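You operate a simulated robot arm through the tools that you are given. There is no shell and no other tool. Be economical: measure what you need, move in short steps, check, and stop when the job is done.

The job below is to be done with a simulated two-armed robot. You get a single attempt, and the scene is never put back.

JOB
Take the yellow polishing cloth from the top of the long table and lay it out flat on the top of the packing table.

It is judged by the outcome, as a careful person would: the job done as asked, and still so three seconds after it is handed in. It fails if anything else is knocked over, pushed out of place, dropped, spilled or broken. Flat cloth is picked up by pressing the open fingertips on it (5 to 10 N) and closing them slowly along it; thin cloth reads only 2 to 8 mm in the jaws.

ROBOT AND FRAMES
Two 7-joint arms with two-finger parallel grippers on one trunk, on a base that drives. Base frame: it is fixed to the floor where the robot stands at the start and does not move with it; the origin is under the middle of the robot, x ahead of it, y to its left, z up; the surface under the hand at the start is at about z = 860. Units: mm, rad, N and s.
The left shoulder is at the start at [70, 134, 1126], the right one opposite. With the tool pointing down near the work surface each hand reaches from about 200 to 660 mm from the robot's upright axis, wherever it stands, measured 20 degrees to its own side. Places, roughly: top of the packing table [-1700, -700, 800]. Payload 1.57 kg a hand.
The TCP of each hand is the grasp point between the finger pads, 30 mm short of the fingertips. In the tool frame z runs along the fingers and y along their closing line. Largest opening 80 mm; finger width 17, thickness 12; the body of the gripper, 40 by 82 mm, starts 80 mm behind the TCP.
Orientation is that of the tool frame in the base frame, as a unit quaternion [w, x, y, z]. With the fingers straight down and closing along the base's y, the tool's x points along the base's -x, its y along +y and its z along -z.

CONTROLS
- The arms move only by the tool move_arm. It takes "left_deltas", "right_deltas" or both (then of equal length, played together; a hand with none holds still); each is a list of rows, each a list of 7 numbers: the turn, a rotation vector about the tool's x, y, z in degrees, then the shift along the tool's x, y, z in mm, then the gripper command, from -1 (shut) to 1 (fully open), values between in proportion. In form: [[ax, ay, az, dx, dy, dz, grip], ...]. A call has 1 to 8 rows; each row is the pose to reach, as a shift and turn from the pose commanded when the call began, along the tool's axes at that moment. Each row takes 0.2 s and may step no farther than 50 mm and 0.15 rad from the row before; otherwise, or with a gripper value out of range, the whole call is refused. Where a pose cannot be reached the arm comes as near as it can. A force on the tool above 40 N (or 10 N above the force at the start of the call, whichever is more), or a blocked arm, ends the call early, and 0.2 s more pass. The fingers move at their own pace (about 153 mm/s each) and stop on an object; they squeeze with about 36 N. The grip force told is the motor's: it shows also when the fingers shut on nothing. Time passes only in rows, and 0.2 s behind the last, so rows that repeat a pose let the fingers close. It gives the time, the measured TCP pose, the force on the tool (base axes), the opening and the grip force at its end, in the units of the frame above (readings bear some noise), with the torque about the TCP (base axes, N m) and any sound that the robot's microphone picked up.
- Cameras (640 x 400 px; columns grow to the right, rows downward): "scene" is now at [128.6, 17.9, 1337.4]; the picture's right is [0.24, -0.97, 0.00], its down [-0.70, -0.17, -0.69] and it looks along [0.67, 0.17, -0.72] (base axes); focal length 292 px, centre (320, 200). "left" rides on the left gripper at [72, 7, -122] in its tool frame; the picture's right is [-0.09, 1.00, 0.00], its down [-0.84, -0.08, -0.54] and it looks along [-0.54, -0.05, 0.84] (tool axes); focal length 238 px, centre (320, 200). "right" rides on the right gripper at [72, -7, -122] in its tool frame; the picture's right is [0.09, 1.00, 0.00], its down [-0.84, 0.08, -0.54] and it looks along [-0.54, 0.05, 0.84] (tool axes); focal length 238 px, centre (320, 200). There is no depth. A picture from a camera that has moved, and an enlarged one, comes with that camera's place and axes in the base frame and with its lens.
- camera(camera): a new picture of that camera. It takes no simulated time.
- slide_trunk(by): slides the trunk up (or, below 0, down) by that many mm; the arms and the scene camera ride with it, the base frame stays. It gives what a move gives, with no picture.
- steer(legs): drives the robot by 1 to 6 legs, each [ahead, left, turn to the left] in mm, mm and rad, along the robot's own axes; the way and the turn of a leg run together, so that a leg with both is an arc; at most 1500 mm and 3.142 rad a leg. The arms and the cameras ride along, it lands a little off, and it stops where it bumps. It gives what a move gives.
- turn_head(pan, tilt): turns the head with the scene camera to pan (to the left, within 1.501 rad either way) and tilt (down, from -0.506 to 1.204), counted from straight ahead of the robot. It gives what a move gives.
- inspect(camera, box): a new picture of the part [left, top, right, bottom] of that camera's present view, enlarged. It takes no simulated time.
- finish_job(): hands the job in; it is judged then, once.

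Work in short steps. Places have to be worked out from the pictures, the camera data and where the tool is seen: move nearer, look again, correct. Check each grasp and each placing, and mend what went wrong. You have 120 turns and 92 pictures in all, those below and enlarged ones among them. Open the grippers and draw the arms clear of the work before you hand the job in, unless the task says otherwise; then end with one line.

The tools are called after "Emit:" as name(argument=value, ...) on one line, values as JSON. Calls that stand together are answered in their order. move_arm: Moves the arms, as the interface text tells. Its arguments: {"type":"object","properties":{"left_deltas":{"type":"array","items":{"type":"array","items":{"type":"number"}}},"right_deltas":{"type":"array","items":{"type":"array","items":{"type":"number"}}}},"required":[]} The other tools are called the same way: slide_trunk (by) slides the trunk up or down; steer (legs) drives the base; turn_head (pan, tilt) turns the head that bears the scene camera; camera (camera) takes a picture; inspect (camera, box) takes an enlarged picture of a part of a camera's view; finish_job () hands the job in.

At the start:

```text
time_s: 0.0
left_eef_pos: [399.1, 363.2, 1091.1]
left_ee_rot: [0.0, 0.0, 1.0, 0.0]
left_ft_force: [-0.2, -0.1, -0.2]
left_wrist_torque: [-0.01, 0.0, -0.02]
left_finger_gap: 80.0
left_grip_force: 0.2
right_eef_pos: [389.0, -18.6, 1100.2]
right_ee_rot: [0.0, 0.0, 1.0, 0.0]
right_ft_force: [0.3, 0.2, -0.2]
right_wrist_torque: [-0.03, -0.01, 0.01]
right_finger_gap: 80.2
right_grip_force: 0.1
trunk travel left (down, up): [-700.0, 240.0]
robot x, y, heading: [3.3, -1.6, 0.001]
head pan, tilt: [0.241, 0.805]
```

scene: 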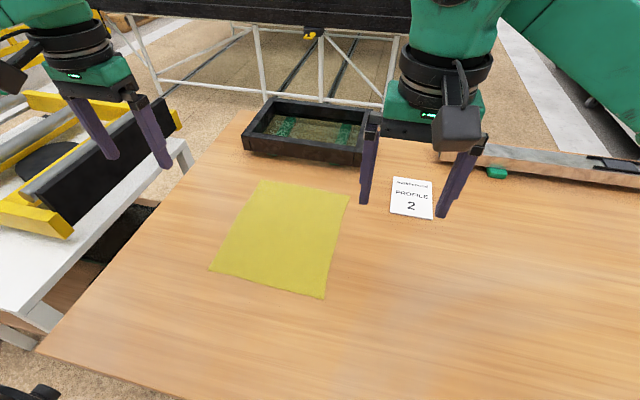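
right: 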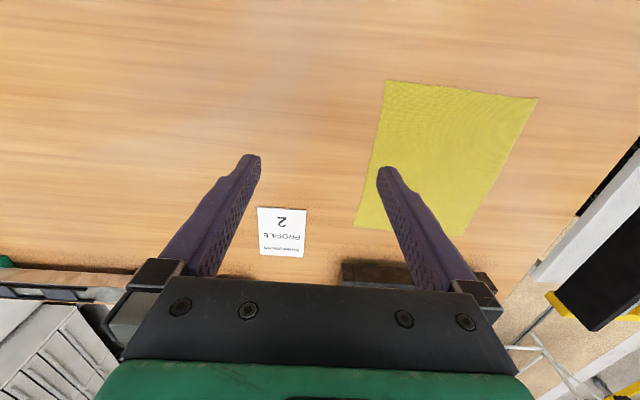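
left: 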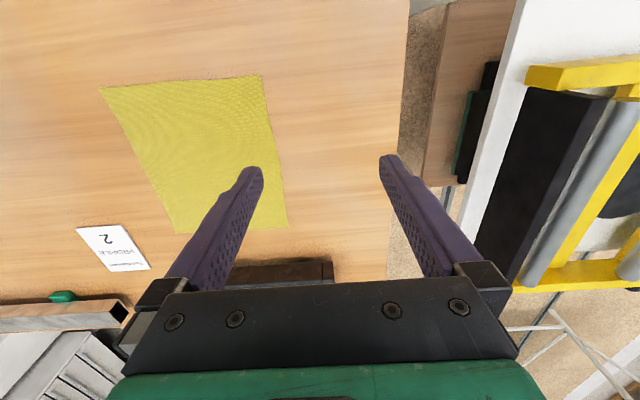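

The cloth lies at about x 350–602, y 68–285, square to the axes. Before I grasp it, I look to both sides to learn the surroundings.

Emit:
turn_head(pan=-1.5, tilt=0.5)

Emit:
camera(camera="scene")

Emit:
turn_head(pan=1.5, tilt=0.5)

Emit:
camera(camera="scene")

Emit:
turn_head(pan=0.24, tilt=0.9)

```text
time_s: 1.8
left_eef_pos: [400.3, 362.2, 1090.6]
left_ee_rot: [0.0, 0.0, 1.0, 0.0]
left_ft_force: [0.3, -0.3, 0.4]
left_wrist_torque: [-0.01, 0.0, 0.01]
left_finger_gap: 80.1
left_grip_force: 0.1
right_eef_pos: [388.7, -20.2, 1100.4]
right_ee_rot: [0.0, 0.0, 1.0, 0.001]
right_ft_force: [-0.3, -0.9, -0.1]
right_wrist_torque: [0.01, -0.01, 0.0]
right_finger_gap: 80.1
right_grip_force: 0.0
trunk travel left (down, up): [-700.0, 240.0]
robot x, y, heading: [0.1, 2.4, 0.003]
head pan, tilt: [-1.499, 0.499]
```

```text
88 pictures are left
camera scene: at [57.0, -92.0, 1363.7], right [-1.0, -0.07, 0.0], down [-0.03, 0.48, -0.88], along [0.06, -0.88, -0.48], focal length 292 px, centre (320, 200)
```

scene: 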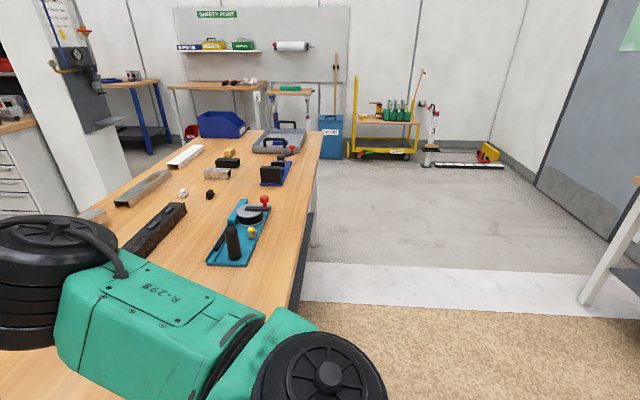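

```text
time_s: 4.4
left_eef_pos: [399.1, 361.9, 1090.4]
left_ee_rot: [0.0, -0.001, 1.0, -0.001]
left_ft_force: [0.2, 0.3, -0.4]
left_wrist_torque: [0.02, 0.0, -0.03]
left_finger_gap: 80.1
left_grip_force: 0.1
right_eef_pos: [389.5, -20.2, 1099.9]
right_ee_rot: [-0.001, 0.0, 1.0, 0.0]
right_ft_force: [-0.3, 0.0, -0.3]
right_wrist_torque: [-0.03, -0.01, 0.03]
right_finger_gap: 80.0
right_grip_force: 0.1
trunk travel left (down, up): [-700.0, 240.0]
robot x, y, heading: [-3.9, 0.4, 0.001]
head pan, tilt: [1.499, 0.499]
```

```text
87 pictures are left
camera scene: at [57.0, 89.5, 1363.7], right [1.0, -0.07, 0.0], down [-0.03, -0.48, -0.88], along [0.06, 0.88, -0.48], focal length 292 px, centre (320, 200)
```

scene: 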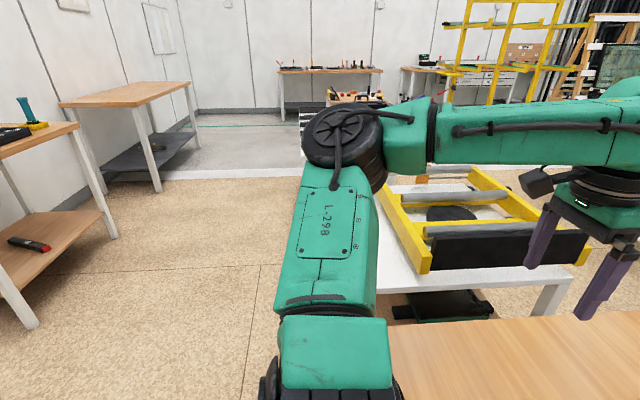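

```text
time_s: 5.8
left_eef_pos: [399.2, 362.2, 1091.9]
left_ee_rot: [0.0, 0.0, 1.0, 0.0]
left_ft_force: [-0.3, 0.2, -0.1]
left_wrist_torque: [0.02, -0.02, -0.01]
left_finger_gap: 80.0
left_grip_force: 0.0
right_eef_pos: [388.6, -19.2, 1101.2]
right_ee_rot: [0.0, 0.0, 1.0, 0.0]
right_ft_force: [1.2, -0.2, 0.4]
right_wrist_torque: [0.02, 0.0, -0.01]
right_finger_gap: 79.8
right_grip_force: 0.1
trunk travel left (down, up): [-700.0, 240.0]
robot x, y, heading: [-2.5, -3.1, -0.001]
head pan, tilt: [0.241, 0.901]
```

The way behind looks clear. Now both hands go over the near corners of the cloth (left near [370, 252], right near [370, 98]), with the jaws opened to about 50 mm, stopping 40 mm above touching.

Emit:
move_arm(left_deltas=[[0, 0, 0, 6, -22, 32, 0.25], [0, 0, 0, 12, -44, 64, 0.25], [0, 0, 0, 18, -66, 96, 0.25], [0, 0, 0, 24, -88, 128, 0.25], [0, 0, 0, 29, -110, 161, 0.25], [0, 0, 0, 29, -110, 161, 0.25]], right_deltas=[[0, 0, 0, 4, 23, 34, 0.25], [0, 0, 0, 8, 46, 68, 0.25], [0, 0, 0, 12, 70, 102, 0.25], [0, 0, 0, 16, 94, 137, 0.25], [0, 0, 0, 19, 117, 171, 0.25], [0, 0, 0, 19, 117, 171, 0.25]])

Emit:
camera(camera="scene")

Emit:
camera(camera="left")

Emit:
camera(camera="right")

```text
time_s: 7.2
left_eef_pos: [369.4, 251.8, 929.3]
left_ee_rot: [0.001, 0.0, 1.0, 0.0]
left_ft_force: [-0.4, -0.1, 0.8]
left_wrist_torque: [-0.02, -0.02, 0.01]
left_finger_gap: 49.9
left_grip_force: 0.1
right_eef_pos: [371.1, 98.2, 928.7]
right_ee_rot: [0.0, 0.0, 1.0, 0.0]
right_ft_force: [-0.4, 0.2, 0.2]
right_wrist_torque: [0.0, -0.01, 0.0]
right_finger_gap: 50.0
right_grip_force: 0.0
trunk travel left (down, up): [-700.0, 240.0]
robot x, y, heading: [-3.2, 2.1, -0.0]
head pan, tilt: [0.241, 0.901]
```

```text
86 pictures are left
camera scene: at [123.1, 16.5, 1329.9], right [0.24, -0.97, 0.0], down [-0.76, -0.19, -0.62], along [0.6, 0.15, -0.78], focal length 292 px, centre (320, 200)
```

scene: 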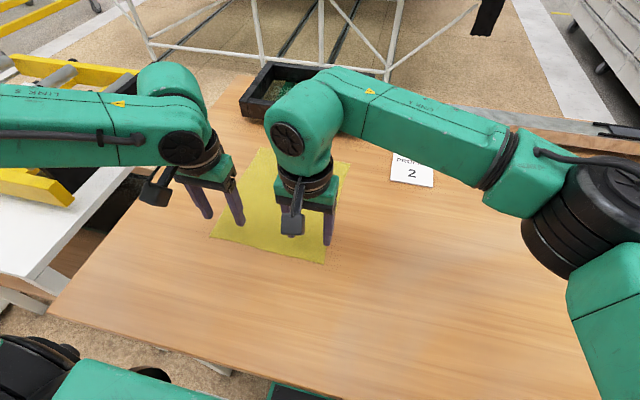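

```text
85 pictures are left
camera left: at [297.4, 257.5, 1052.9], right [0.09, 1.0, 0.0], down [0.84, -0.08, 0.54], along [0.54, -0.05, -0.84], focal length 238 px, centre (320, 200)
```

left: 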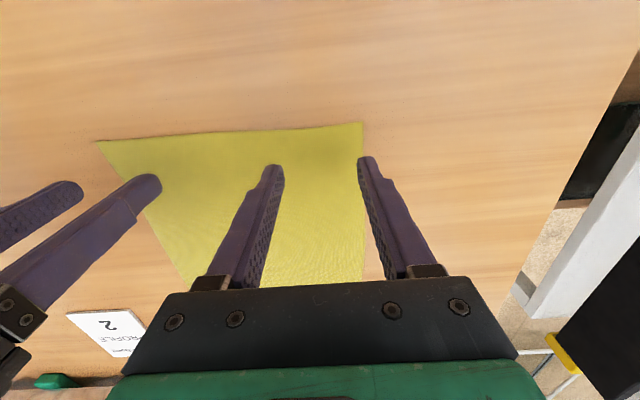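

```text
84 pictures are left
camera right: at [297.4, 89.8, 1048.3], right [-0.09, 1.0, 0.0], down [0.84, 0.08, 0.54], along [0.54, 0.05, -0.84], focal length 238 px, centre (320, 200)
```

right: 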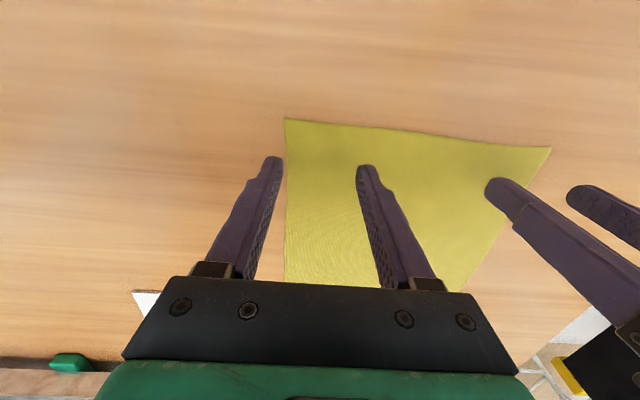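

The fingers stand just over the edges, so I shift each hand about 8 mm inward, narrow the jaws to 40 mm and go down to about 5 mm above the cloth.

Emit:
move_arm(left_deltas=[[0, 0, 0, 0, -7, 15, 0.0], [0, 0, 0, 0, -7, 33, 0.0], [0, 0, 0, 0, -7, 35, 0.0]], right_deltas=[[0, 0, 0, 0, 10, 15, 0.0], [0, 0, 0, 0, 10, 33, 0.0], [0, 0, 0, 0, 10, 35, 0.0]])

Emit:
move_arm(left_deltas=[[0, 0, 0, 0, 0, 1, 0.0], [0, 0, 0, 0, 0, 2, 0.0], [0, 0, 0, 0, 0, 3, 0.0], [0, 0, 0, 0, 0, 4, 0.0]], right_deltas=[[0, 0, 0, 0, 0, 1, 0.0], [0, 0, 0, 0, 0, 2, 0.0], [0, 0, 0, 0, 0, 3, 0.0], [0, 0, 0, 0, 0, 4, 0.0]])

```text
time_s: 8.0
left_eef_pos: [369.7, 246.0, 894.3]
left_ee_rot: [0.0, -0.001, 1.0, -0.001]
left_ft_force: [-0.6, -0.2, 0.2]
left_wrist_torque: [-0.01, 0.01, -0.02]
left_finger_gap: 40.1
left_grip_force: 0.0
right_eef_pos: [368.8, 106.6, 892.5]
right_ee_rot: [-0.001, 0.0, 1.0, 0.0]
right_ft_force: [-0.5, 0.3, 0.3]
right_wrist_torque: [-0.01, 0.01, 0.02]
right_finger_gap: 40.1
right_grip_force: 0.0
trunk travel left (down, up): [-700.0, 240.0]
robot x, y, heading: [0.3, -1.9, 0.007]
head pan, tilt: [0.241, 0.901]
```

```text
time_s: 9.0
left_eef_pos: [369.9, 245.8, 892.5]
left_ee_rot: [0.001, 0.0, 1.0, 0.0]
left_ft_force: [-0.7, 0.2, -1.2]
left_wrist_torque: [-0.01, 0.0, 0.03]
left_finger_gap: 40.0
left_grip_force: 0.1
right_eef_pos: [369.4, 107.5, 891.3]
right_ee_rot: [0.002, 0.0, 1.0, 0.001]
right_ft_force: [1.0, -0.3, 14.6]
right_wrist_torque: [-0.36, -0.07, 0.08]
right_finger_gap: 39.9
right_grip_force: 0.1
trunk travel left (down, up): [-700.0, 240.0]
robot x, y, heading: [-2.2, -0.9, 0.002]
head pan, tilt: [0.241, 0.901]
```

The right hand presses with 14.6 N and the left does not touch yet. I ease the right one up a little and bring the left one down.

Emit:
move_arm(left_deltas=[[0, 0, 0, 0, 0, 0.4, 0.0], [0, 0, 0, 0, 0, 0.8, 0.0], [0, 0, 0, 0, 0, 0.8, 0.0]], right_deltas=[[0, 0, 0, 0, 0, -0.3, 0.0], [0, 0, 0, 0, 0, -0.4, 0.0], [0, 0, 0, 0, 0, -0.4, 0.0]])

```text
time_s: 9.8
left_eef_pos: [369.5, 246.1, 890.9]
left_ee_rot: [0.001, 0.0, 1.0, 0.0]
left_ft_force: [1.0, 0.5, 3.8]
left_wrist_torque: [0.02, 0.02, 0.02]
left_finger_gap: 40.0
left_grip_force: 0.1
right_eef_pos: [370.2, 107.3, 891.2]
right_ee_rot: [0.001, 0.0, 1.0, 0.0]
right_ft_force: [2.6, -0.1, 12.3]
right_wrist_torque: [-0.27, -0.04, 0.08]
right_finger_gap: 39.9
right_grip_force: 0.0
trunk travel left (down, up): [-700.0, 240.0]
robot x, y, heading: [1.3, 0.8, 0.004]
head pan, tilt: [0.241, 0.901]
```

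Left reads 3.8 N and right 12.3 N. I trim both towards about 8 N and close slowly along the cloth in the same call.

Emit:
move_arm(left_deltas=[[0, 0, 0, 0, 0, 0.6, 0.0], [0, 0, 0, 0, 0, 0.6, -0.15], [0, 0, 0, 0, 0, 0.6, -0.3], [0, 0, 0, 0, 0, 0.6, -0.45], [0, 0, 0, 0, 0, 0.6, -0.6], [0, 0, 0, 0, 0, 0.6, -0.75], [0, 0, 0, 0, 0, 0.6, -0.9], [0, 0, 0, 0, 0, 0.6, -1]], right_deltas=[[0, 0, 0, 0, 0, -0.6, 0.0], [0, 0, 0, 0, 0, -0.6, -0.15], [0, 0, 0, 0, 0, -0.6, -0.3], [0, 0, 0, 0, 0, -0.6, -0.45], [0, 0, 0, 0, 0, -0.6, -0.6], [0, 0, 0, 0, 0, -0.6, -0.75], [0, 0, 0, 0, 0, -0.6, -0.9], [0, 0, 0, 0, 0, -0.6, -1]])

Emit:
camera(camera="left")

Emit:
camera(camera="right")

```text
time_s: 11.6
left_eef_pos: [369.7, 243.0, 892.1]
left_ee_rot: [0.001, -0.001, 1.0, 0.001]
left_ft_force: [1.5, 0.9, 16.7]
left_wrist_torque: [0.03, 0.0, -0.01]
left_finger_gap: 6.5
left_grip_force: 26.6
right_eef_pos: [368.2, 106.5, 892.9]
right_ee_rot: [0.001, 0.0, 1.0, 0.001]
right_ft_force: [-0.5, 0.1, -0.1]
right_wrist_torque: [0.03, 0.01, 0.01]
right_finger_gap: 0.0
right_grip_force: 21.5
trunk travel left (down, up): [-700.0, 240.0]
robot x, y, heading: [0.6, 1.4, -0.002]
head pan, tilt: [0.241, 0.901]
```

```text
83 pictures are left
camera left: at [297.4, 250.5, 1012.9], right [0.09, 1.0, 0.0], down [0.84, -0.08, 0.54], along [0.54, -0.05, -0.84], focal length 238 px, centre (320, 200)
```

left: 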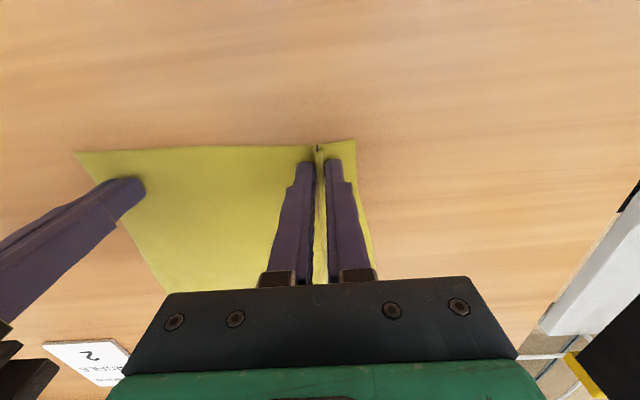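

```text
82 pictures are left
camera right: at [297.1, 99.2, 1012.9], right [-0.09, 1.0, 0.0], down [0.84, 0.08, 0.54], along [0.54, 0.05, -0.84], focal length 238 px, centre (320, 200)
```

right: 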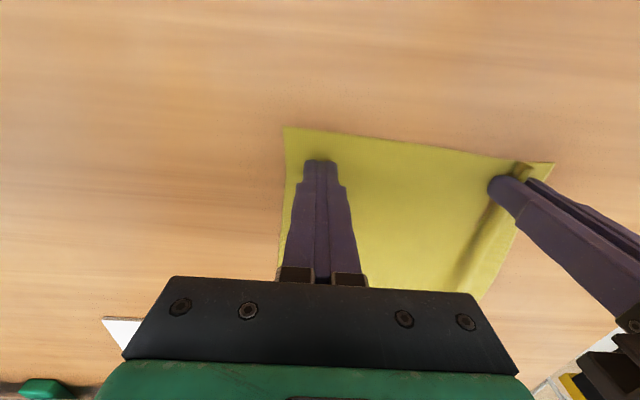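

The left hand holds a neat fold; the right one lost contact and closed on nothing. I lift the right a little, reopen it to 40 mm and press again.

Emit:
move_arm(right_deltas=[[0, 0, 0, 0, 0, -4, -1], [0, 0, 0, 0, 0, -4, 0.0], [0, 0, 0, 0, 0, -2, 0.0], [0, 0, 0, 0, 0, 0, 0.0], [0, 0, 0, 0, 0, 0.5, 0.0], [0, 0, 0, 0, 0, 0.8, 0.0], [0, 0, 0, 0, 0, 0.8, 0.0]])

```text
time_s: 13.2
left_eef_pos: [370.1, 245.6, 891.8]
left_ee_rot: [0.001, 0.0, 1.0, 0.001]
left_ft_force: [3.0, 0.6, 16.8]
left_wrist_torque: [0.03, 0.01, -0.01]
left_finger_gap: 6.5
left_grip_force: 26.0
right_eef_pos: [368.8, 105.8, 891.0]
right_ee_rot: [0.001, 0.0, 1.0, 0.001]
right_ft_force: [1.5, -0.1, 3.2]
right_wrist_torque: [-0.05, -0.05, 0.0]
right_finger_gap: 39.8
right_grip_force: 0.1
trunk travel left (down, up): [-700.0, 240.0]
robot x, y, heading: [-0.7, 2.3, 0.0]
head pan, tilt: [0.241, 0.901]
```

Only 3 N. I press about 1 mm more (towards 9–10 N) and close slowly.

Emit:
move_arm(right_deltas=[[0, 0, 0, 0, 0, 1.1, 0.0], [0, 0, 0, 0, 0, 1.1, -0.15], [0, 0, 0, 0, 0, 1.1, -0.3], [0, 0, 0, 0, 0, 1.1, -0.45], [0, 0, 0, 0, 0, 1.1, -0.6], [0, 0, 0, 0, 0, 1.1, -0.75], [0, 0, 0, 0, 0, 1.1, -0.9], [0, 0, 0, 0, 0, 1.1, -1]])

Emit:
camera(camera="right")

```text
time_s: 15.0
left_eef_pos: [368.4, 244.8, 889.9]
left_ee_rot: [0.001, 0.0, 1.0, 0.001]
left_ft_force: [0.9, -1.8, 5.3]
left_wrist_torque: [-0.07, -0.01, 0.03]
left_finger_gap: 6.1
left_grip_force: 26.0
right_eef_pos: [367.2, 106.3, 890.8]
right_ee_rot: [0.003, 0.0, 1.0, 0.001]
right_ft_force: [1.8, 1.1, 25.2]
right_wrist_torque: [-0.02, 0.0, 0.03]
right_finger_gap: 1.9
right_grip_force: 23.8
trunk travel left (down, up): [-700.0, 240.0]
robot x, y, heading: [0.8, -3.9, 0.003]
head pan, tilt: [0.241, 0.901]
```

```text
81 pictures are left
camera right: at [295.0, 98.9, 1011.8], right [-0.09, 1.0, 0.0], down [0.84, 0.08, 0.54], along [0.54, 0.05, -0.84], focal length 238 px, centre (320, 200)
```

right: 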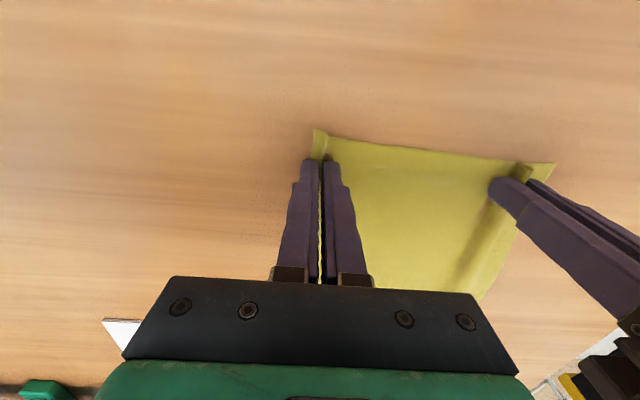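

Both hands now hold cloth (6 mm and 2 mm). I lift both together by 60 mm and check.

Emit:
move_arm(left_deltas=[[0, 0, 0, 0, 0, -10, -1], [0, 0, 0, 0, 0, -20, -1], [0, 0, 0, 0, 0, -40, -1], [0, 0, 0, 0, 0, -60, -1]], right_deltas=[[0, 0, 0, 0, 0, -10, -1], [0, 0, 0, 0, 0, -20, -1], [0, 0, 0, 0, 0, -40, -1], [0, 0, 0, 0, 0, -60, -1]])

Emit:
camera(camera="right")

Emit:
camera(camera="left")

```text
time_s: 16.0
left_eef_pos: [369.5, 244.5, 950.0]
left_ee_rot: [0.0, 0.0, 1.0, 0.0]
left_ft_force: [0.1, 0.1, 0.1]
left_wrist_torque: [-0.01, -0.01, 0.02]
left_finger_gap: 6.2
left_grip_force: 26.0
right_eef_pos: [367.7, 105.8, 949.6]
right_ee_rot: [0.0, 0.0, 1.0, 0.0]
right_ft_force: [1.3, 0.1, 0.0]
right_wrist_torque: [0.02, -0.02, -0.01]
right_finger_gap: 1.6
right_grip_force: 23.7
trunk travel left (down, up): [-700.0, 240.0]
robot x, y, heading: [0.0, 0.5, 0.001]
head pan, tilt: [0.241, 0.901]
```

```text
80 pictures are left
camera right: at [295.9, 99.1, 1070.1], right [-0.09, 1.0, 0.0], down [0.84, 0.08, 0.54], along [0.54, 0.05, -0.84], focal length 238 px, centre (320, 200)
```

right: 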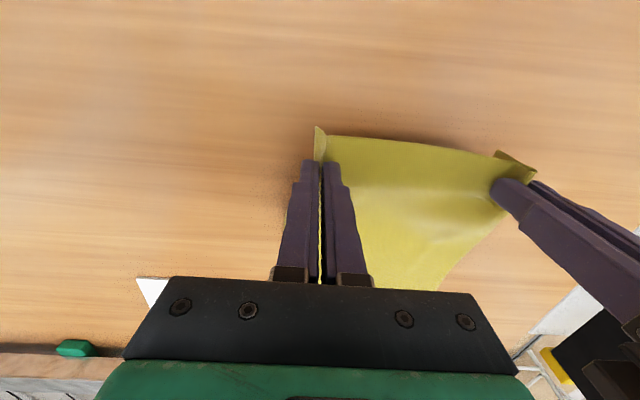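

```text
79 pictures are left
camera left: at [296.9, 251.0, 1072.4], right [0.09, 1.0, 0.0], down [0.84, -0.08, 0.54], along [0.54, -0.05, -0.84], focal length 238 px, centre (320, 200)
```

left: 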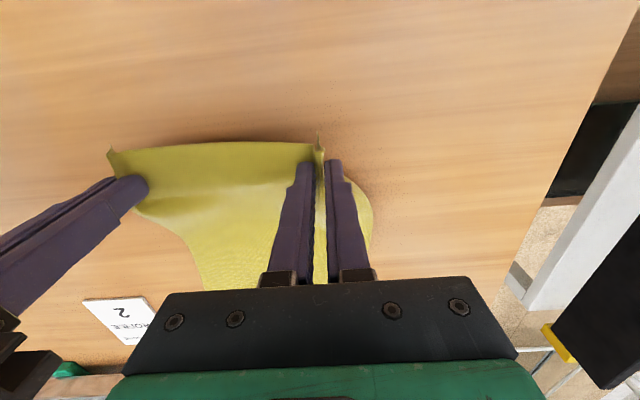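

Both corners come up well. I lift another 240 mm so the cloth hangs free of the table.

Emit:
move_arm(left_deltas=[[0, 0, 0, 0, 0, -35, -1], [0, 0, 0, 0, 0, -70, -1], [0, 0, 0, 0, 0, -105, -1], [0, 0, 0, 0, 0, -140, -1], [0, 0, 0, 0, 0, -175, -1], [0, 0, 0, 0, 0, -210, -1], [0, 0, 0, 0, 0, -240, -1], [0, 0, 0, 0, 0, -240, -1]], right_deltas=[[0, 0, 0, 0, 0, -35, -1], [0, 0, 0, 0, 0, -70, -1], [0, 0, 0, 0, 0, -105, -1], [0, 0, 0, 0, 0, -140, -1], [0, 0, 0, 0, 0, -175, -1], [0, 0, 0, 0, 0, -210, -1], [0, 0, 0, 0, 0, -240, -1], [0, 0, 0, 0, 0, -240, -1]])

Emit:
camera(camera="scene")

```text
time_s: 17.8
left_eef_pos: [369.8, 245.1, 1189.1]
left_ee_rot: [0.001, 0.0, 1.0, 0.001]
left_ft_force: [0.3, -0.4, -0.8]
left_wrist_torque: [0.01, 0.03, 0.0]
left_finger_gap: 6.2
left_grip_force: 25.7
right_eef_pos: [369.5, 106.4, 1190.5]
right_ee_rot: [0.0, -0.001, 1.0, 0.0]
right_ft_force: [0.0, 0.4, -0.3]
right_wrist_torque: [0.01, 0.03, 0.01]
right_finger_gap: 1.9
right_grip_force: 23.5
trunk travel left (down, up): [-700.0, 240.0]
robot x, y, heading: [2.0, -4.4, 0.002]
head pan, tilt: [0.241, 0.901]
```

```text
78 pictures are left
camera scene: at [124.3, 17.1, 1329.7], right [0.24, -0.97, 0.0], down [-0.76, -0.19, -0.62], along [0.6, 0.15, -0.78], focal length 292 px, centre (320, 200)
```

scene: 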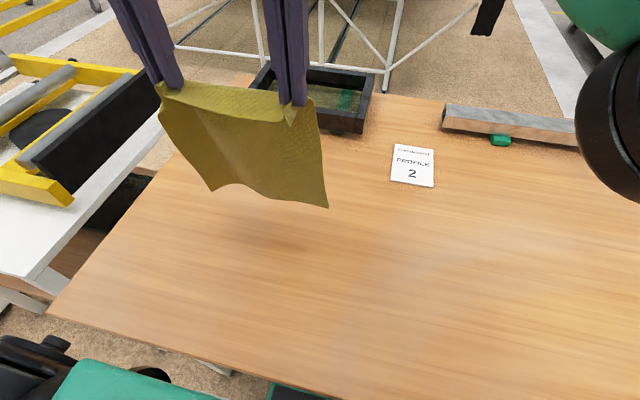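

The cloth hangs cleanly. I back off 450 mm from the long table, turn right partway, and look for the packing table.

Emit:
steer(legs=[[-450, 0, 0], [0, 0, -1.5]])

Emit:
turn_head(pan=-0.7, tilt=0.5)

Emit:
camera(camera="scene")

```text
time_s: 24.1
left_eef_pos: [-171.3, -348.4, 1189.2]
left_ee_rot: [0.0, 0.679, 0.734, 0.0]
left_ft_force: [-1.8, 0.6, -0.7]
left_wrist_torque: [0.0, 0.05, -0.01]
left_finger_gap: 2.2
left_grip_force: 23.9
right_eef_pos: [-311.3, -358.4, 1189.5]
right_ee_rot: [-0.001, 0.678, 0.735, 0.001]
right_ft_force: [1.5, -0.2, 0.0]
right_wrist_torque: [0.02, -0.04, 0.05]
right_finger_gap: 1.8
right_grip_force: 23.4
trunk travel left (down, up): [-700.0, 240.0]
robot x, y, heading: [-447.4, 3.0, -1.491]
head pan, tilt: [0.241, 0.901]
```

```text
time_s: 25.4
left_eef_pos: [-172.0, -346.9, 1189.5]
left_ee_rot: [0.001, 0.679, 0.734, -0.001]
left_ft_force: [-1.8, -0.7, 0.2]
left_wrist_torque: [0.01, 0.08, 0.01]
left_finger_gap: 2.2
left_grip_force: 23.5
right_eef_pos: [-311.8, -359.6, 1189.6]
right_ee_rot: [0.0, 0.678, 0.735, 0.0]
right_ft_force: [2.5, -0.5, -0.6]
right_wrist_torque: [0.03, -0.04, 0.03]
right_finger_gap: 2.1
right_grip_force: 23.3
trunk travel left (down, up): [-700.0, 240.0]
robot x, y, heading: [-449.0, -1.2, -1.492]
head pan, tilt: [-0.7, 0.499]
```

```text
77 pictures are left
camera scene: at [-494.2, -124.3, 1363.7], right [-0.81, 0.58, 0.0], down [0.28, 0.39, -0.88], along [-0.51, -0.71, -0.48], focal length 292 px, centre (320, 200)
```

scene: 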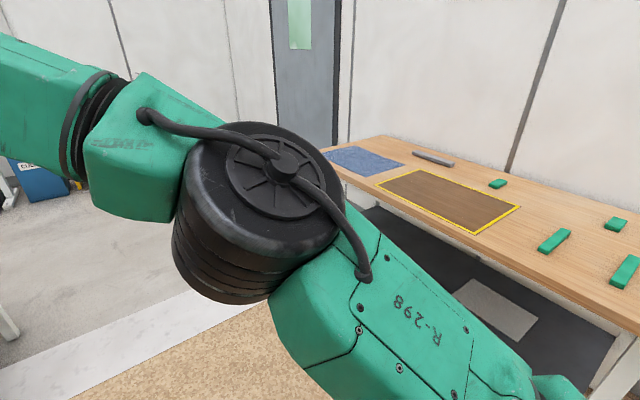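

The packing table is ahead on the right with a few things on it. The left jaw reading dropped to 2 mm (a layer slipped, the cloth is taut), so I bring the hands 12 mm together, turn further and look.

Emit:
move_arm(left_deltas=[[0, 0, 0, 0, -6, 0, -1], [0, 0, 0, 0, -6, 0, -1]], right_deltas=[[0, 0, 0, 0, 6, 0, -1], [0, 0, 0, 0, 6, 0, -1]])

Emit:
steer(legs=[[0, 0, -1.2]])

Emit:
turn_head(pan=0.0, tilt=0.5)

Emit:
camera(camera="scene")

Emit:
camera(camera="left")

```text
time_s: 26.0
left_eef_pos: [-178.0, -347.5, 1189.0]
left_ee_rot: [0.0, 0.679, 0.734, 0.0]
left_ft_force: [0.3, 0.5, 0.8]
left_wrist_torque: [-0.01, 0.02, 0.0]
left_finger_gap: 2.1
left_grip_force: 23.6
right_eef_pos: [-305.1, -358.4, 1189.4]
right_ee_rot: [-0.001, 0.679, 0.734, 0.0]
right_ft_force: [0.7, -0.3, 0.4]
right_wrist_torque: [-0.01, -0.04, 0.02]
right_finger_gap: 2.0
right_grip_force: 23.2
trunk travel left (down, up): [-700.0, 240.0]
robot x, y, heading: [-444.7, -1.7, -1.494]
head pan, tilt: [-0.7, 0.499]
```

```text
time_s: 29.4
left_eef_pos: [-676.5, -373.6, 1189.3]
left_ee_rot: [0.0, 0.975, 0.221, 0.0]
left_ft_force: [-0.1, -0.5, -0.4]
left_wrist_torque: [-0.01, 0.0, -0.02]
left_finger_gap: 2.2
left_grip_force: 23.6
right_eef_pos: [-730.3, -258.2, 1189.9]
right_ee_rot: [0.0, 0.976, 0.22, 0.0]
right_ft_force: [0.0, -0.6, 0.8]
right_wrist_torque: [-0.02, -0.03, 0.02]
right_finger_gap: 1.7
right_grip_force: 23.5
trunk travel left (down, up): [-700.0, 240.0]
robot x, y, heading: [-446.3, -0.7, -2.7]
head pan, tilt: [-0.7, 0.499]
```

```text
time_s: 30.4
left_eef_pos: [-675.4, -373.4, 1190.4]
left_ee_rot: [-0.001, 0.976, 0.219, -0.001]
left_ft_force: [-0.3, -0.1, -0.4]
left_wrist_torque: [-0.01, -0.01, 0.05]
left_finger_gap: 2.0
left_grip_force: 23.8
right_eef_pos: [-730.8, -258.0, 1189.5]
right_ee_rot: [0.0, 0.975, 0.22, 0.0]
right_ft_force: [-0.1, -0.1, -0.2]
right_wrist_torque: [0.03, 0.0, 0.05]
right_finger_gap: 2.1
right_grip_force: 23.7
trunk travel left (down, up): [-700.0, 240.0]
robot x, y, heading: [-445.1, -1.2, -2.699]
head pan, tilt: [0.0, 0.499]
```

```text
76 pictures are left
camera scene: at [-572.7, -60.8, 1363.7], right [-0.43, 0.9, 0.0], down [0.43, 0.21, -0.88], along [-0.79, -0.38, -0.48], focal length 292 px, centre (320, 200)
```

scene: 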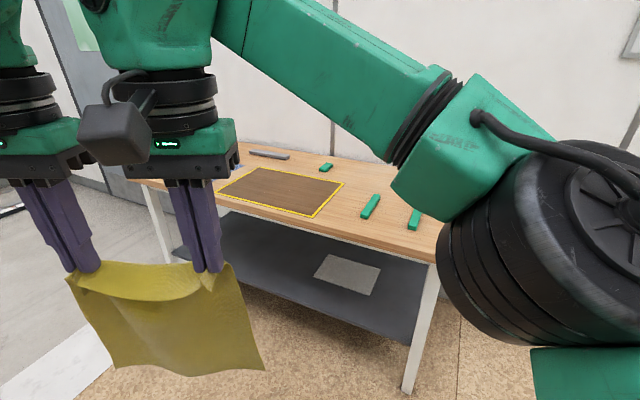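

```text
75 pictures are left
camera left: at [-608.2, -348.9, 1311.5], right [0.34, -0.94, 0.0], down [-0.79, -0.29, 0.54], along [-0.51, -0.19, -0.84], focal length 238 px, centre (320, 200)
```

left: 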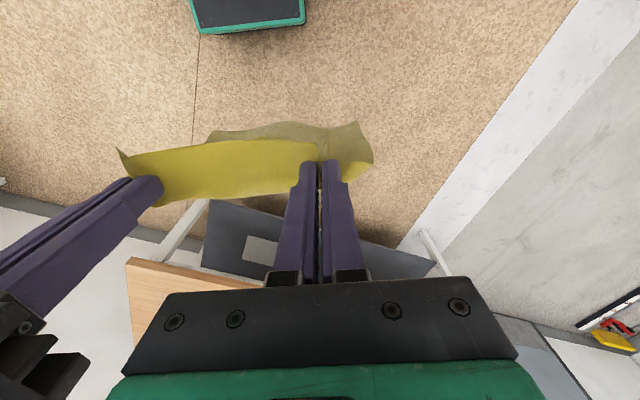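

The cloth is held well, and the bare brown, yellow-framed field lies at about x −1370…−1670, y −475…−950, with the table's front edge at about x −1310. I square up to the table and drive nearer, leaving a gap.

Emit:
steer(legs=[[0, 0, -0.442], [0, 620, 0], [400, 0, 0]])

Emit:
turn_head(pan=0.0, tilt=0.75)

Emit:
camera(camera="scene")

Emit:
camera(camera="right")

```text
time_s: 37.3
left_eef_pos: [-1215.5, -857.1, 1190.1]
left_ee_rot: [0.001, 1.0, -0.004, -0.001]
left_ft_force: [0.1, 0.6, -0.3]
left_wrist_torque: [-0.02, -0.03, 0.01]
left_finger_gap: 1.9
left_grip_force: 23.1
right_eef_pos: [-1214.9, -729.7, 1189.1]
right_ee_rot: [0.0, 1.0, -0.003, 0.0]
right_ft_force: [-0.7, -0.2, 0.1]
right_wrist_torque: [0.0, -0.02, 0.02]
right_finger_gap: 1.8
right_grip_force: 23.0
trunk travel left (down, up): [-700.0, 240.0]
robot x, y, heading: [-844.4, -619.3, 3.134]
head pan, tilt: [0.0, 0.499]
```

```text
time_s: 38.1
left_eef_pos: [-1215.8, -857.6, 1188.9]
left_ee_rot: [0.0, 1.0, -0.003, 0.001]
left_ft_force: [-0.9, -0.2, -0.5]
left_wrist_torque: [-0.03, 0.0, 0.0]
left_finger_gap: 2.3
left_grip_force: 23.5
right_eef_pos: [-1217.2, -730.9, 1188.7]
right_ee_rot: [0.0, 1.0, -0.004, 0.0]
right_ft_force: [0.6, 0.3, -0.3]
right_wrist_torque: [0.0, -0.03, 0.05]
right_finger_gap: 2.0
right_grip_force: 24.0
trunk travel left (down, up): [-700.0, 240.0]
robot x, y, heading: [-843.9, -622.1, 3.136]
head pan, tilt: [0.0, 0.75]
```

```text
74 pictures are left
camera scene: at [-979.3, -621.3, 1341.7], right [0.01, 1.0, 0.0], down [0.68, -0.01, -0.73], along [-0.73, 0.01, -0.68], focal length 292 px, centre (320, 200)
```

scene: 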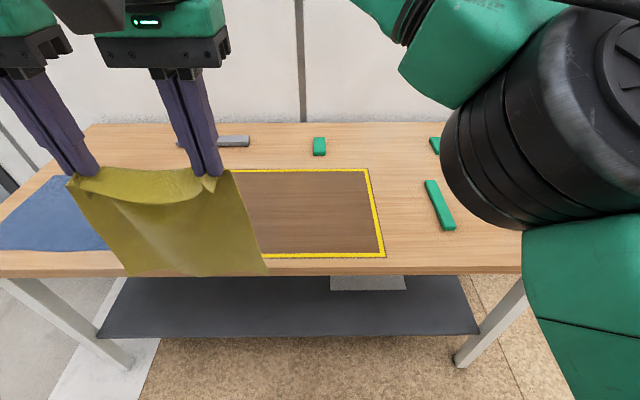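

```text
73 pictures are left
camera right: at [-1144.9, -724.4, 1310.1], right [0.08, -1.0, 0.0], down [-0.84, -0.07, 0.54], along [-0.54, -0.05, -0.84], focal length 238 px, centre (320, 200)
```

right: 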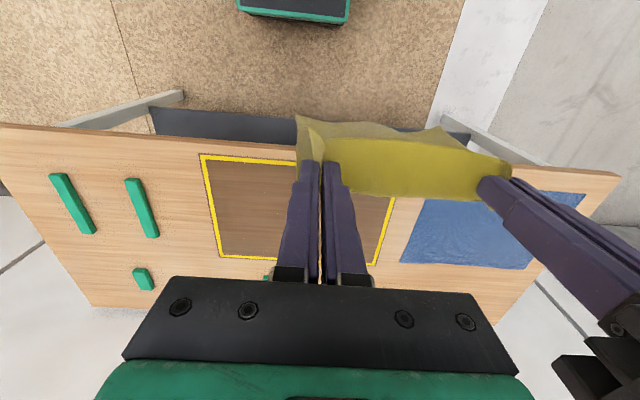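

Base front sits about 230 mm ahead of its axis and the table edge is at x ≈ −1335, so I advance 170 mm more. Then I raise the trunk so that the hands can reach far out and still come down by trunk.

Emit:
steer(legs=[[172, 0, 0.004]])

Emit:
slide_trunk(by=190)

Emit:
move_arm(left_deltas=[[0, 0, 0, -29, -11, 24, -1], [0, 0, 0, -58, -22, 48, -1], [0, 0, 0, -87, -33, 72, -1], [0, 0, 0, -117, -45, 95, -1], [0, 0, 0, -146, -56, 119, -1], [0, 0, 0, -176, -67, 142, -1], [0, 0, 0, -205, -79, 166, -1], [0, 0, 0, -235, -90, 190, -1]], right_deltas=[[0, 0, 0, -29, -12, 24, -1], [0, 0, 0, -58, -24, 48, -1], [0, 0, 0, -87, -36, 72, -1], [0, 0, 0, -117, -49, 95, -1], [0, 0, 0, -146, -61, 119, -1], [0, 0, 0, -176, -74, 142, -1], [0, 0, 0, -205, -86, 166, -1], [0, 0, 0, -235, -99, 190, -1]])

Emit:
camera(camera="scene")

```text
time_s: 39.6
left_eef_pos: [-1387.4, -859.0, 1189.4]
left_ee_rot: [-0.001, 1.0, 0.0, -0.001]
left_ft_force: [0.4, 0.1, 0.0]
left_wrist_torque: [0.0, 0.01, 0.03]
left_finger_gap: 2.4
left_grip_force: 23.7
right_eef_pos: [-1385.8, -731.7, 1190.1]
right_ee_rot: [0.0, 1.0, 0.0, -0.002]
right_ft_force: [-0.5, -0.2, 0.4]
right_wrist_torque: [0.04, 0.03, 0.03]
right_finger_gap: 1.7
right_grip_force: 23.5
trunk travel left (down, up): [-700.0, 240.0]
robot x, y, heading: [-1022.7, -622.6, 3.141]
head pan, tilt: [0.0, 0.75]
```

```text
time_s: 41.7
left_eef_pos: [-1388.6, -858.2, 1379.3]
left_ee_rot: [0.0, 1.0, 0.001, 0.0]
left_ft_force: [0.5, -0.6, 0.3]
left_wrist_torque: [0.01, 0.0, 0.04]
left_finger_gap: 2.0
left_grip_force: 23.8
right_eef_pos: [-1389.3, -730.7, 1379.0]
right_ee_rot: [0.0, 1.0, 0.0, 0.0]
right_ft_force: [1.1, 0.5, -0.1]
right_wrist_torque: [0.0, 0.01, 0.01]
right_finger_gap: 2.1
right_grip_force: 23.6
trunk travel left (down, up): [-890.0, 50.0]
robot x, y, heading: [-1019.1, -620.3, 3.143]
head pan, tilt: [0.0, 0.75]
```

```text
time_s: 43.5
left_eef_pos: [-1565.4, -794.9, 1189.2]
left_ee_rot: [-0.004, 1.0, -0.004, -0.002]
left_ft_force: [-1.4, 32.2, 3.7]
left_wrist_torque: [0.99, -0.01, -0.02]
left_finger_gap: 2.4
left_grip_force: 24.4
left hand out of reach, approached as far as the arm can: row 6, 7, 8
right_eef_pos: [-1567.3, -645.2, 1205.0]
right_ee_rot: [0.004, 1.0, 0.004, 0.001]
right_ft_force: [1.2, -32.6, -3.9]
right_wrist_torque: [-0.99, -0.04, 0.06]
right_finger_gap: 3.0
right_grip_force: 23.9
right hand out of reach, approached as far as the arm can: row 6, 7, 8
trunk travel left (down, up): [-890.0, 50.0]
robot x, y, heading: [-1023.2, -621.4, 3.138]
head pan, tilt: [0.0, 0.75]
```

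```text
72 pictures are left
camera scene: at [-1153.6, -620.2, 1531.6], right [0.0, 1.0, 0.0], down [0.68, 0.0, -0.73], along [-0.73, 0.0, -0.68], focal length 292 px, centre (320, 200)
```

scene: 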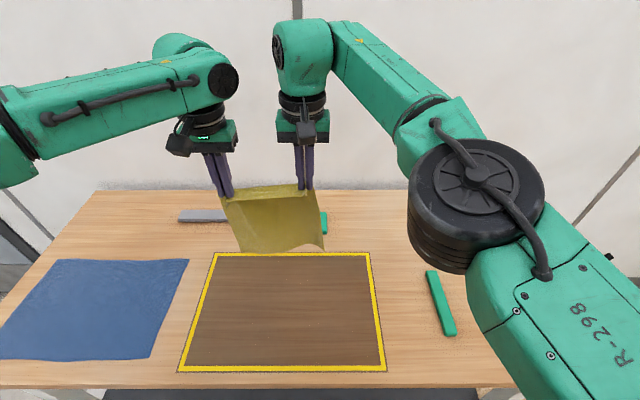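

The arms ran out of reach at about 545 mm and the cloth is being pulled (32 N). I immediately bring the hands back and slightly together.

Emit:
move_arm(left_deltas=[[0, 0, 0, 40, -4, 0, -1], [0, 0, 0, 70, -4, 0, -1], [0, 0, 0, 70, -4, 0, -1]], right_deltas=[[0, 0, 0, 40, 4, 0, -1], [0, 0, 0, 70, 4, 0, -1], [0, 0, 0, 70, 4, 0, -1]])

Emit:
camera(camera="scene")

```text
time_s: 44.3
left_eef_pos: [-1497.0, -795.7, 1188.0]
left_ee_rot: [-0.002, 1.0, 0.0, 0.0]
left_ft_force: [-0.4, 22.6, 3.2]
left_wrist_torque: [0.75, 0.03, -0.01]
left_finger_gap: 2.1
left_grip_force: 23.9
right_eef_pos: [-1500.0, -648.0, 1203.9]
right_ee_rot: [0.0, 1.0, 0.0, 0.0]
right_ft_force: [1.5, -22.9, -3.6]
right_wrist_torque: [-0.72, -0.07, 0.04]
right_finger_gap: 2.3
right_grip_force: 23.9
trunk travel left (down, up): [-890.0, 50.0]
robot x, y, heading: [-1020.4, -621.5, 3.142]
head pan, tilt: [0.0, 0.75]
```

```text
71 pictures are left
camera scene: at [-1155.1, -622.9, 1531.5], right [0.0, 1.0, 0.0], down [0.68, 0.0, -0.73], along [-0.73, 0.0, -0.68], focal length 292 px, centre (320, 200)
```

scene: 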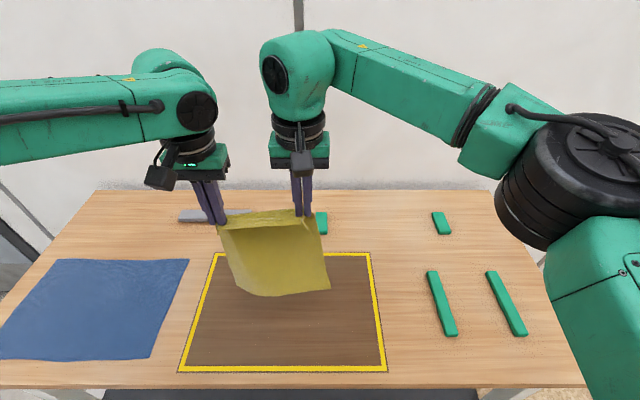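

The commanded pose was clamped, and spacing is still 148 mm with 22 N tension. I close it to about 134 mm and level the right hand.

Emit:
move_arm(left_deltas=[[0, 0, 0, 0, -7, 0, -1], [0, 0, 0, 0, -7, 0, -1]], right_deltas=[[0, 0, 0, -3, 7, 15, -1], [0, 0, 0, -3, 7, 15, -1]])

Emit:
inspect(camera="scene", box=[140, 130, 400, 330])

Emit:
camera(camera="right")

Emit:
camera(camera="left")

```text
time_s: 44.9
left_eef_pos: [-1495.0, -789.6, 1189.6]
left_ee_rot: [0.0, 1.0, 0.0, 0.001]
left_ft_force: [0.2, 0.1, 0.1]
left_wrist_torque: [-0.01, -0.02, 0.01]
left_finger_gap: 2.2
left_grip_force: 23.4
right_eef_pos: [-1502.3, -653.6, 1190.8]
right_ee_rot: [-0.002, 1.0, -0.002, 0.0]
right_ft_force: [-0.4, -0.6, -0.6]
right_wrist_torque: [0.0, -0.03, 0.0]
right_finger_gap: 2.0
right_grip_force: 23.4
trunk travel left (down, up): [-890.0, 50.0]
robot x, y, heading: [-1017.3, -617.8, 3.146]
head pan, tilt: [0.0, 0.75]
```

```text
2.00 times, centred on (270, 230) of scene
camera zoom: at [-1153.3, -621.9, 1531.7], right [0.0, 1.0, 0.0], down [0.68, 0.0, -0.73], along [-0.73, 0.0, -0.68], focal length 584 px, centre (420, 140)
```

zoom: 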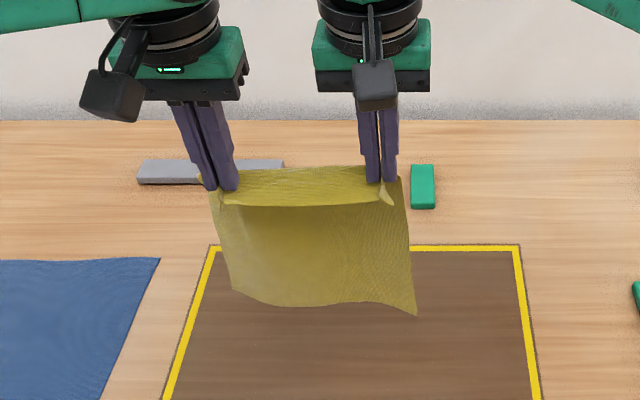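

```text
69 pictures are left
camera right: at [-1431.7, -647.8, 1311.3], right [0.09, -1.0, 0.0], down [-0.84, -0.08, 0.54], along [-0.54, -0.05, -0.84], focal length 238 px, centre (320, 200)
```

right: 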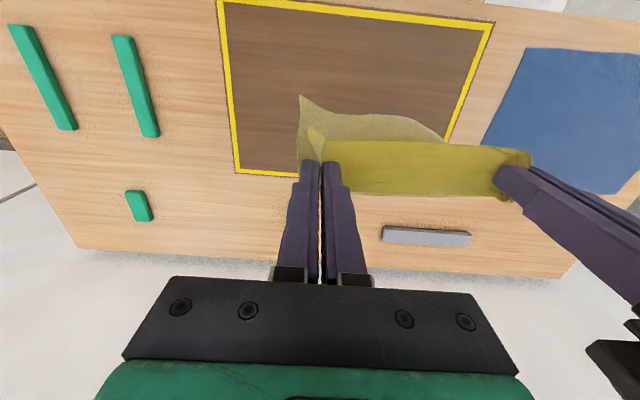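

```text
68 pictures are left
camera left: at [-1423.2, -796.7, 1310.9], right [-0.09, -1.0, 0.0], down [-0.84, 0.08, 0.54], along [-0.54, 0.05, -0.84], focal length 238 px, centre (320, 200)
```

left: 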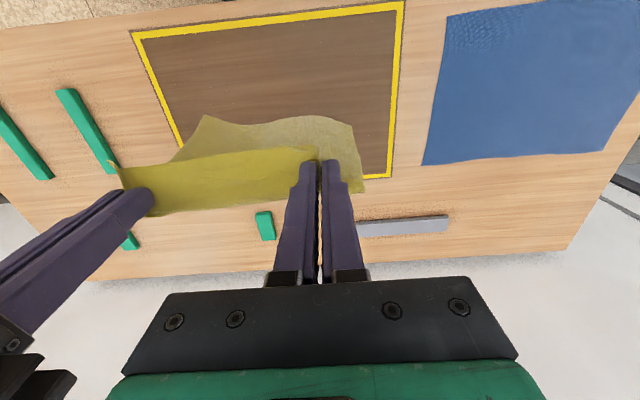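

All is relaxed again: spacing 136 mm, the cloth hanging straight. The framed field spans x −1375…−1703, y −473…−940. I lower the hands to z ≈ 1095 where reach is larger, then extend to x ≈ −1600.

Emit:
move_arm(left_deltas=[[0, 0, 0, 0, 0, 32, -1], [0, 0, 0, 0, 0, 64, -1], [0, 0, 0, 0, 0, 95, -1], [0, 0, 0, -25, 0, 95, -1], [0, 0, 0, -50, 0, 95, -1], [0, 0, 0, -75, 0, 95, -1], [0, 0, 0, -100, 0, 95, -1]], right_deltas=[[0, 0, 0, 0, 0, 32, -1], [0, 0, 0, 0, 0, 64, -1], [0, 0, 0, 5, 0, 95, -1], [0, 0, 0, -19, 0, 95, -1], [0, 0, 0, -44, 0, 95, -1], [0, 0, 0, -68, 0, 95, -1], [0, 0, 0, -93, 0, 95, -1]])

Emit:
camera(camera="scene")

```text
time_s: 46.5
left_eef_pos: [-1556.0, -803.4, 1102.8]
left_ee_rot: [-0.003, 1.0, -0.002, -0.002]
left_ft_force: [-1.0, 19.4, -0.8]
left_wrist_torque: [0.6, 0.07, -0.01]
left_finger_gap: 2.0
left_grip_force: 23.7
left hand out of reach, approached as far as the arm can: row 6, 7
right_eef_pos: [-1566.8, -656.9, 1097.2]
right_ee_rot: [0.004, 1.0, 0.003, 0.0]
right_ft_force: [1.8, -18.6, 0.9]
right_wrist_torque: [-0.59, -0.05, 0.1]
right_finger_gap: 2.0
right_grip_force: 24.2
right hand out of reach, approached as far as the arm can: row 7
trunk travel left (down, up): [-890.0, 50.0]
robot x, y, heading: [-1020.2, -619.1, 3.14]
head pan, tilt: [0.0, 0.75]
```

```text
67 pictures are left
camera scene: at [-1151.9, -621.2, 1531.8], right [0.0, 1.0, 0.0], down [0.68, 0.0, -0.73], along [-0.73, 0.0, -0.68], focal length 292 px, centre (320, 200)
```

scene: 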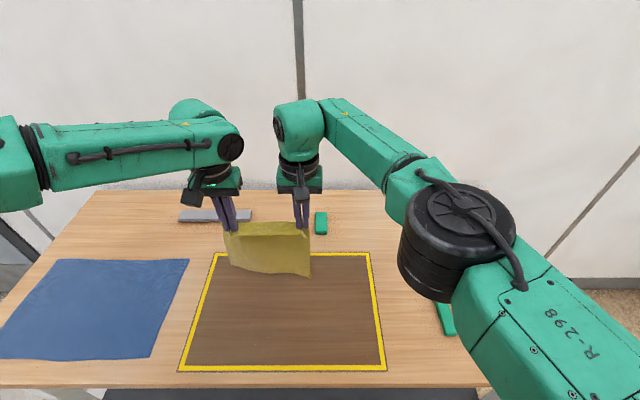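

Reach is capped near x −1565 with fingers vertical. Tilting the fingers forward about 32° gives over 100 mm more, so I tilt both hands in place, relax the spacing to 136 mm and centre on y ≈ −706.

Emit:
move_arm(left_deltas=[[0, 0, 0, 20, -10, 0, -1], [0, -8, 0, 15, -15, 0, -1], [0, -16, 0, 10, -20, 0, -1], [0, -24, 0, 0, -25, -3, -1], [0, -32, 0, -4, -29, -5, -1], [0, -32, 0, -4, -29, -5, -1]], right_deltas=[[0, 0, 0, 20, 0, 0, -1], [0, -8, 0, 15, -5, 0, -1], [0, -16, 0, 10, -10, 0, -1], [0, -24, 0, 5, -15, -3, -1], [0, -32, 0, 5, -19, -5, -1], [0, -32, 0, 5, -19, -5, -1]])

Emit:
camera(camera="scene")

```text
time_s: 47.9
left_eef_pos: [-1561.6, -775.1, 1109.7]
left_ee_rot: [-0.002, 0.961, 0.0, -0.276]
left_ft_force: [0.3, 5.9, -0.2]
left_wrist_torque: [0.16, -0.04, -0.11]
left_finger_gap: 2.1
left_grip_force: 23.5
right_eef_pos: [-1563.4, -632.9, 1100.5]
right_ee_rot: [0.0, 0.961, -0.001, -0.275]
right_ft_force: [-0.5, -6.2, -0.3]
right_wrist_torque: [-0.1, -0.02, 0.14]
right_finger_gap: 2.0
right_grip_force: 23.7
trunk travel left (down, up): [-890.0, 50.0]
robot x, y, heading: [-1017.1, -619.5, 3.144]
head pan, tilt: [0.0, 0.75]
```

```text
66 pictures are left
camera scene: at [-1153.2, -621.7, 1531.7], right [0.0, 1.0, 0.0], down [0.68, 0.0, -0.73], along [-0.73, 0.0, -0.68], focal length 292 px, centre (320, 200)
```

scene: 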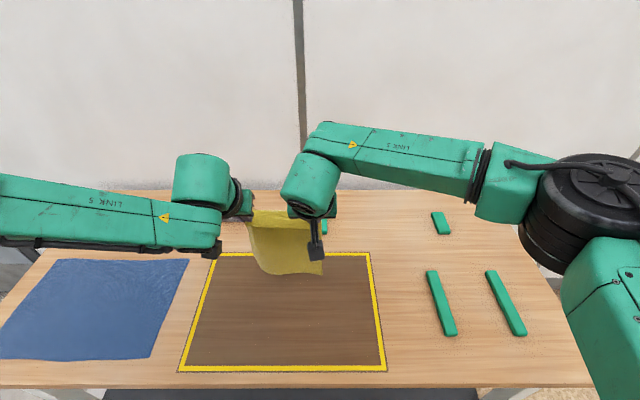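

Tilted fine. I now extend 80 mm forward (to x ≈ −1642), levelling the left hand and easing the tension.

Emit:
move_arm(left_deltas=[[0, 0, 0, -13, -3, 17, -1], [0, 0, 0, -30, -3, 27, -1], [0, 0, 0, -47, -3, 38, -1], [0, 0, 0, -64, -3, 49, -1], [0, 0, 0, -64, -3, 49, -1]], right_deltas=[[0, 0, 0, -17, 3, 10, -1], [0, 0, 0, -34, 3, 21, -1], [0, 0, 0, -51, 3, 31, -1], [0, 0, 0, -68, 3, 42, -1], [0, 0, 0, -68, 3, 42, -1]])

Emit:
camera(camera="scene")

Emit:
camera(camera="right")

```text
time_s: 49.1
left_eef_pos: [-1637.5, -775.1, 1103.5]
left_ee_rot: [-0.001, 0.961, 0.0, -0.276]
left_ft_force: [0.8, 0.2, -0.6]
left_wrist_torque: [0.02, 0.01, -0.01]
left_finger_gap: 2.3
left_grip_force: 23.3
left hand out of reach, approached as far as the arm can: row 4, 5
right_eef_pos: [-1644.6, -637.5, 1102.9]
right_ee_rot: [0.0, 0.961, 0.0, -0.276]
right_ft_force: [-0.2, 0.2, -0.4]
right_wrist_torque: [0.0, 0.01, 0.02]
right_finger_gap: 2.2
right_grip_force: 23.7
trunk travel left (down, up): [-890.0, 50.0]
robot x, y, heading: [-1021.4, -618.1, 3.143]
head pan, tilt: [0.0, 0.75]
```

```text
65 pictures are left
camera scene: at [-1152.3, -621.2, 1531.8], right [0.0, 1.0, 0.0], down [0.68, 0.0, -0.73], along [-0.73, 0.0, -0.68], focal length 292 px, centre (320, 200)
```

scene: 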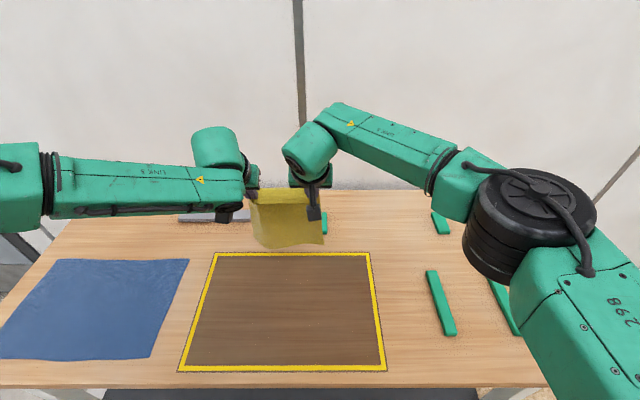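

```text
64 pictures are left
camera right: at [-1518.5, -631.2, 1167.2], right [0.08, -1.0, -0.05], down [-0.42, -0.08, 0.9], along [-0.9, -0.05, -0.43], focal length 238 px, centre (320, 200)
```

right: 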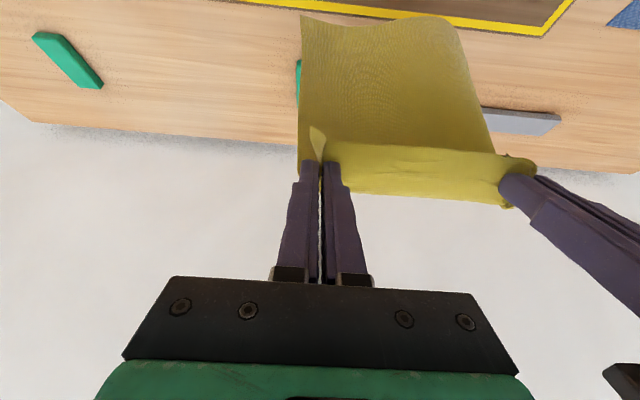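

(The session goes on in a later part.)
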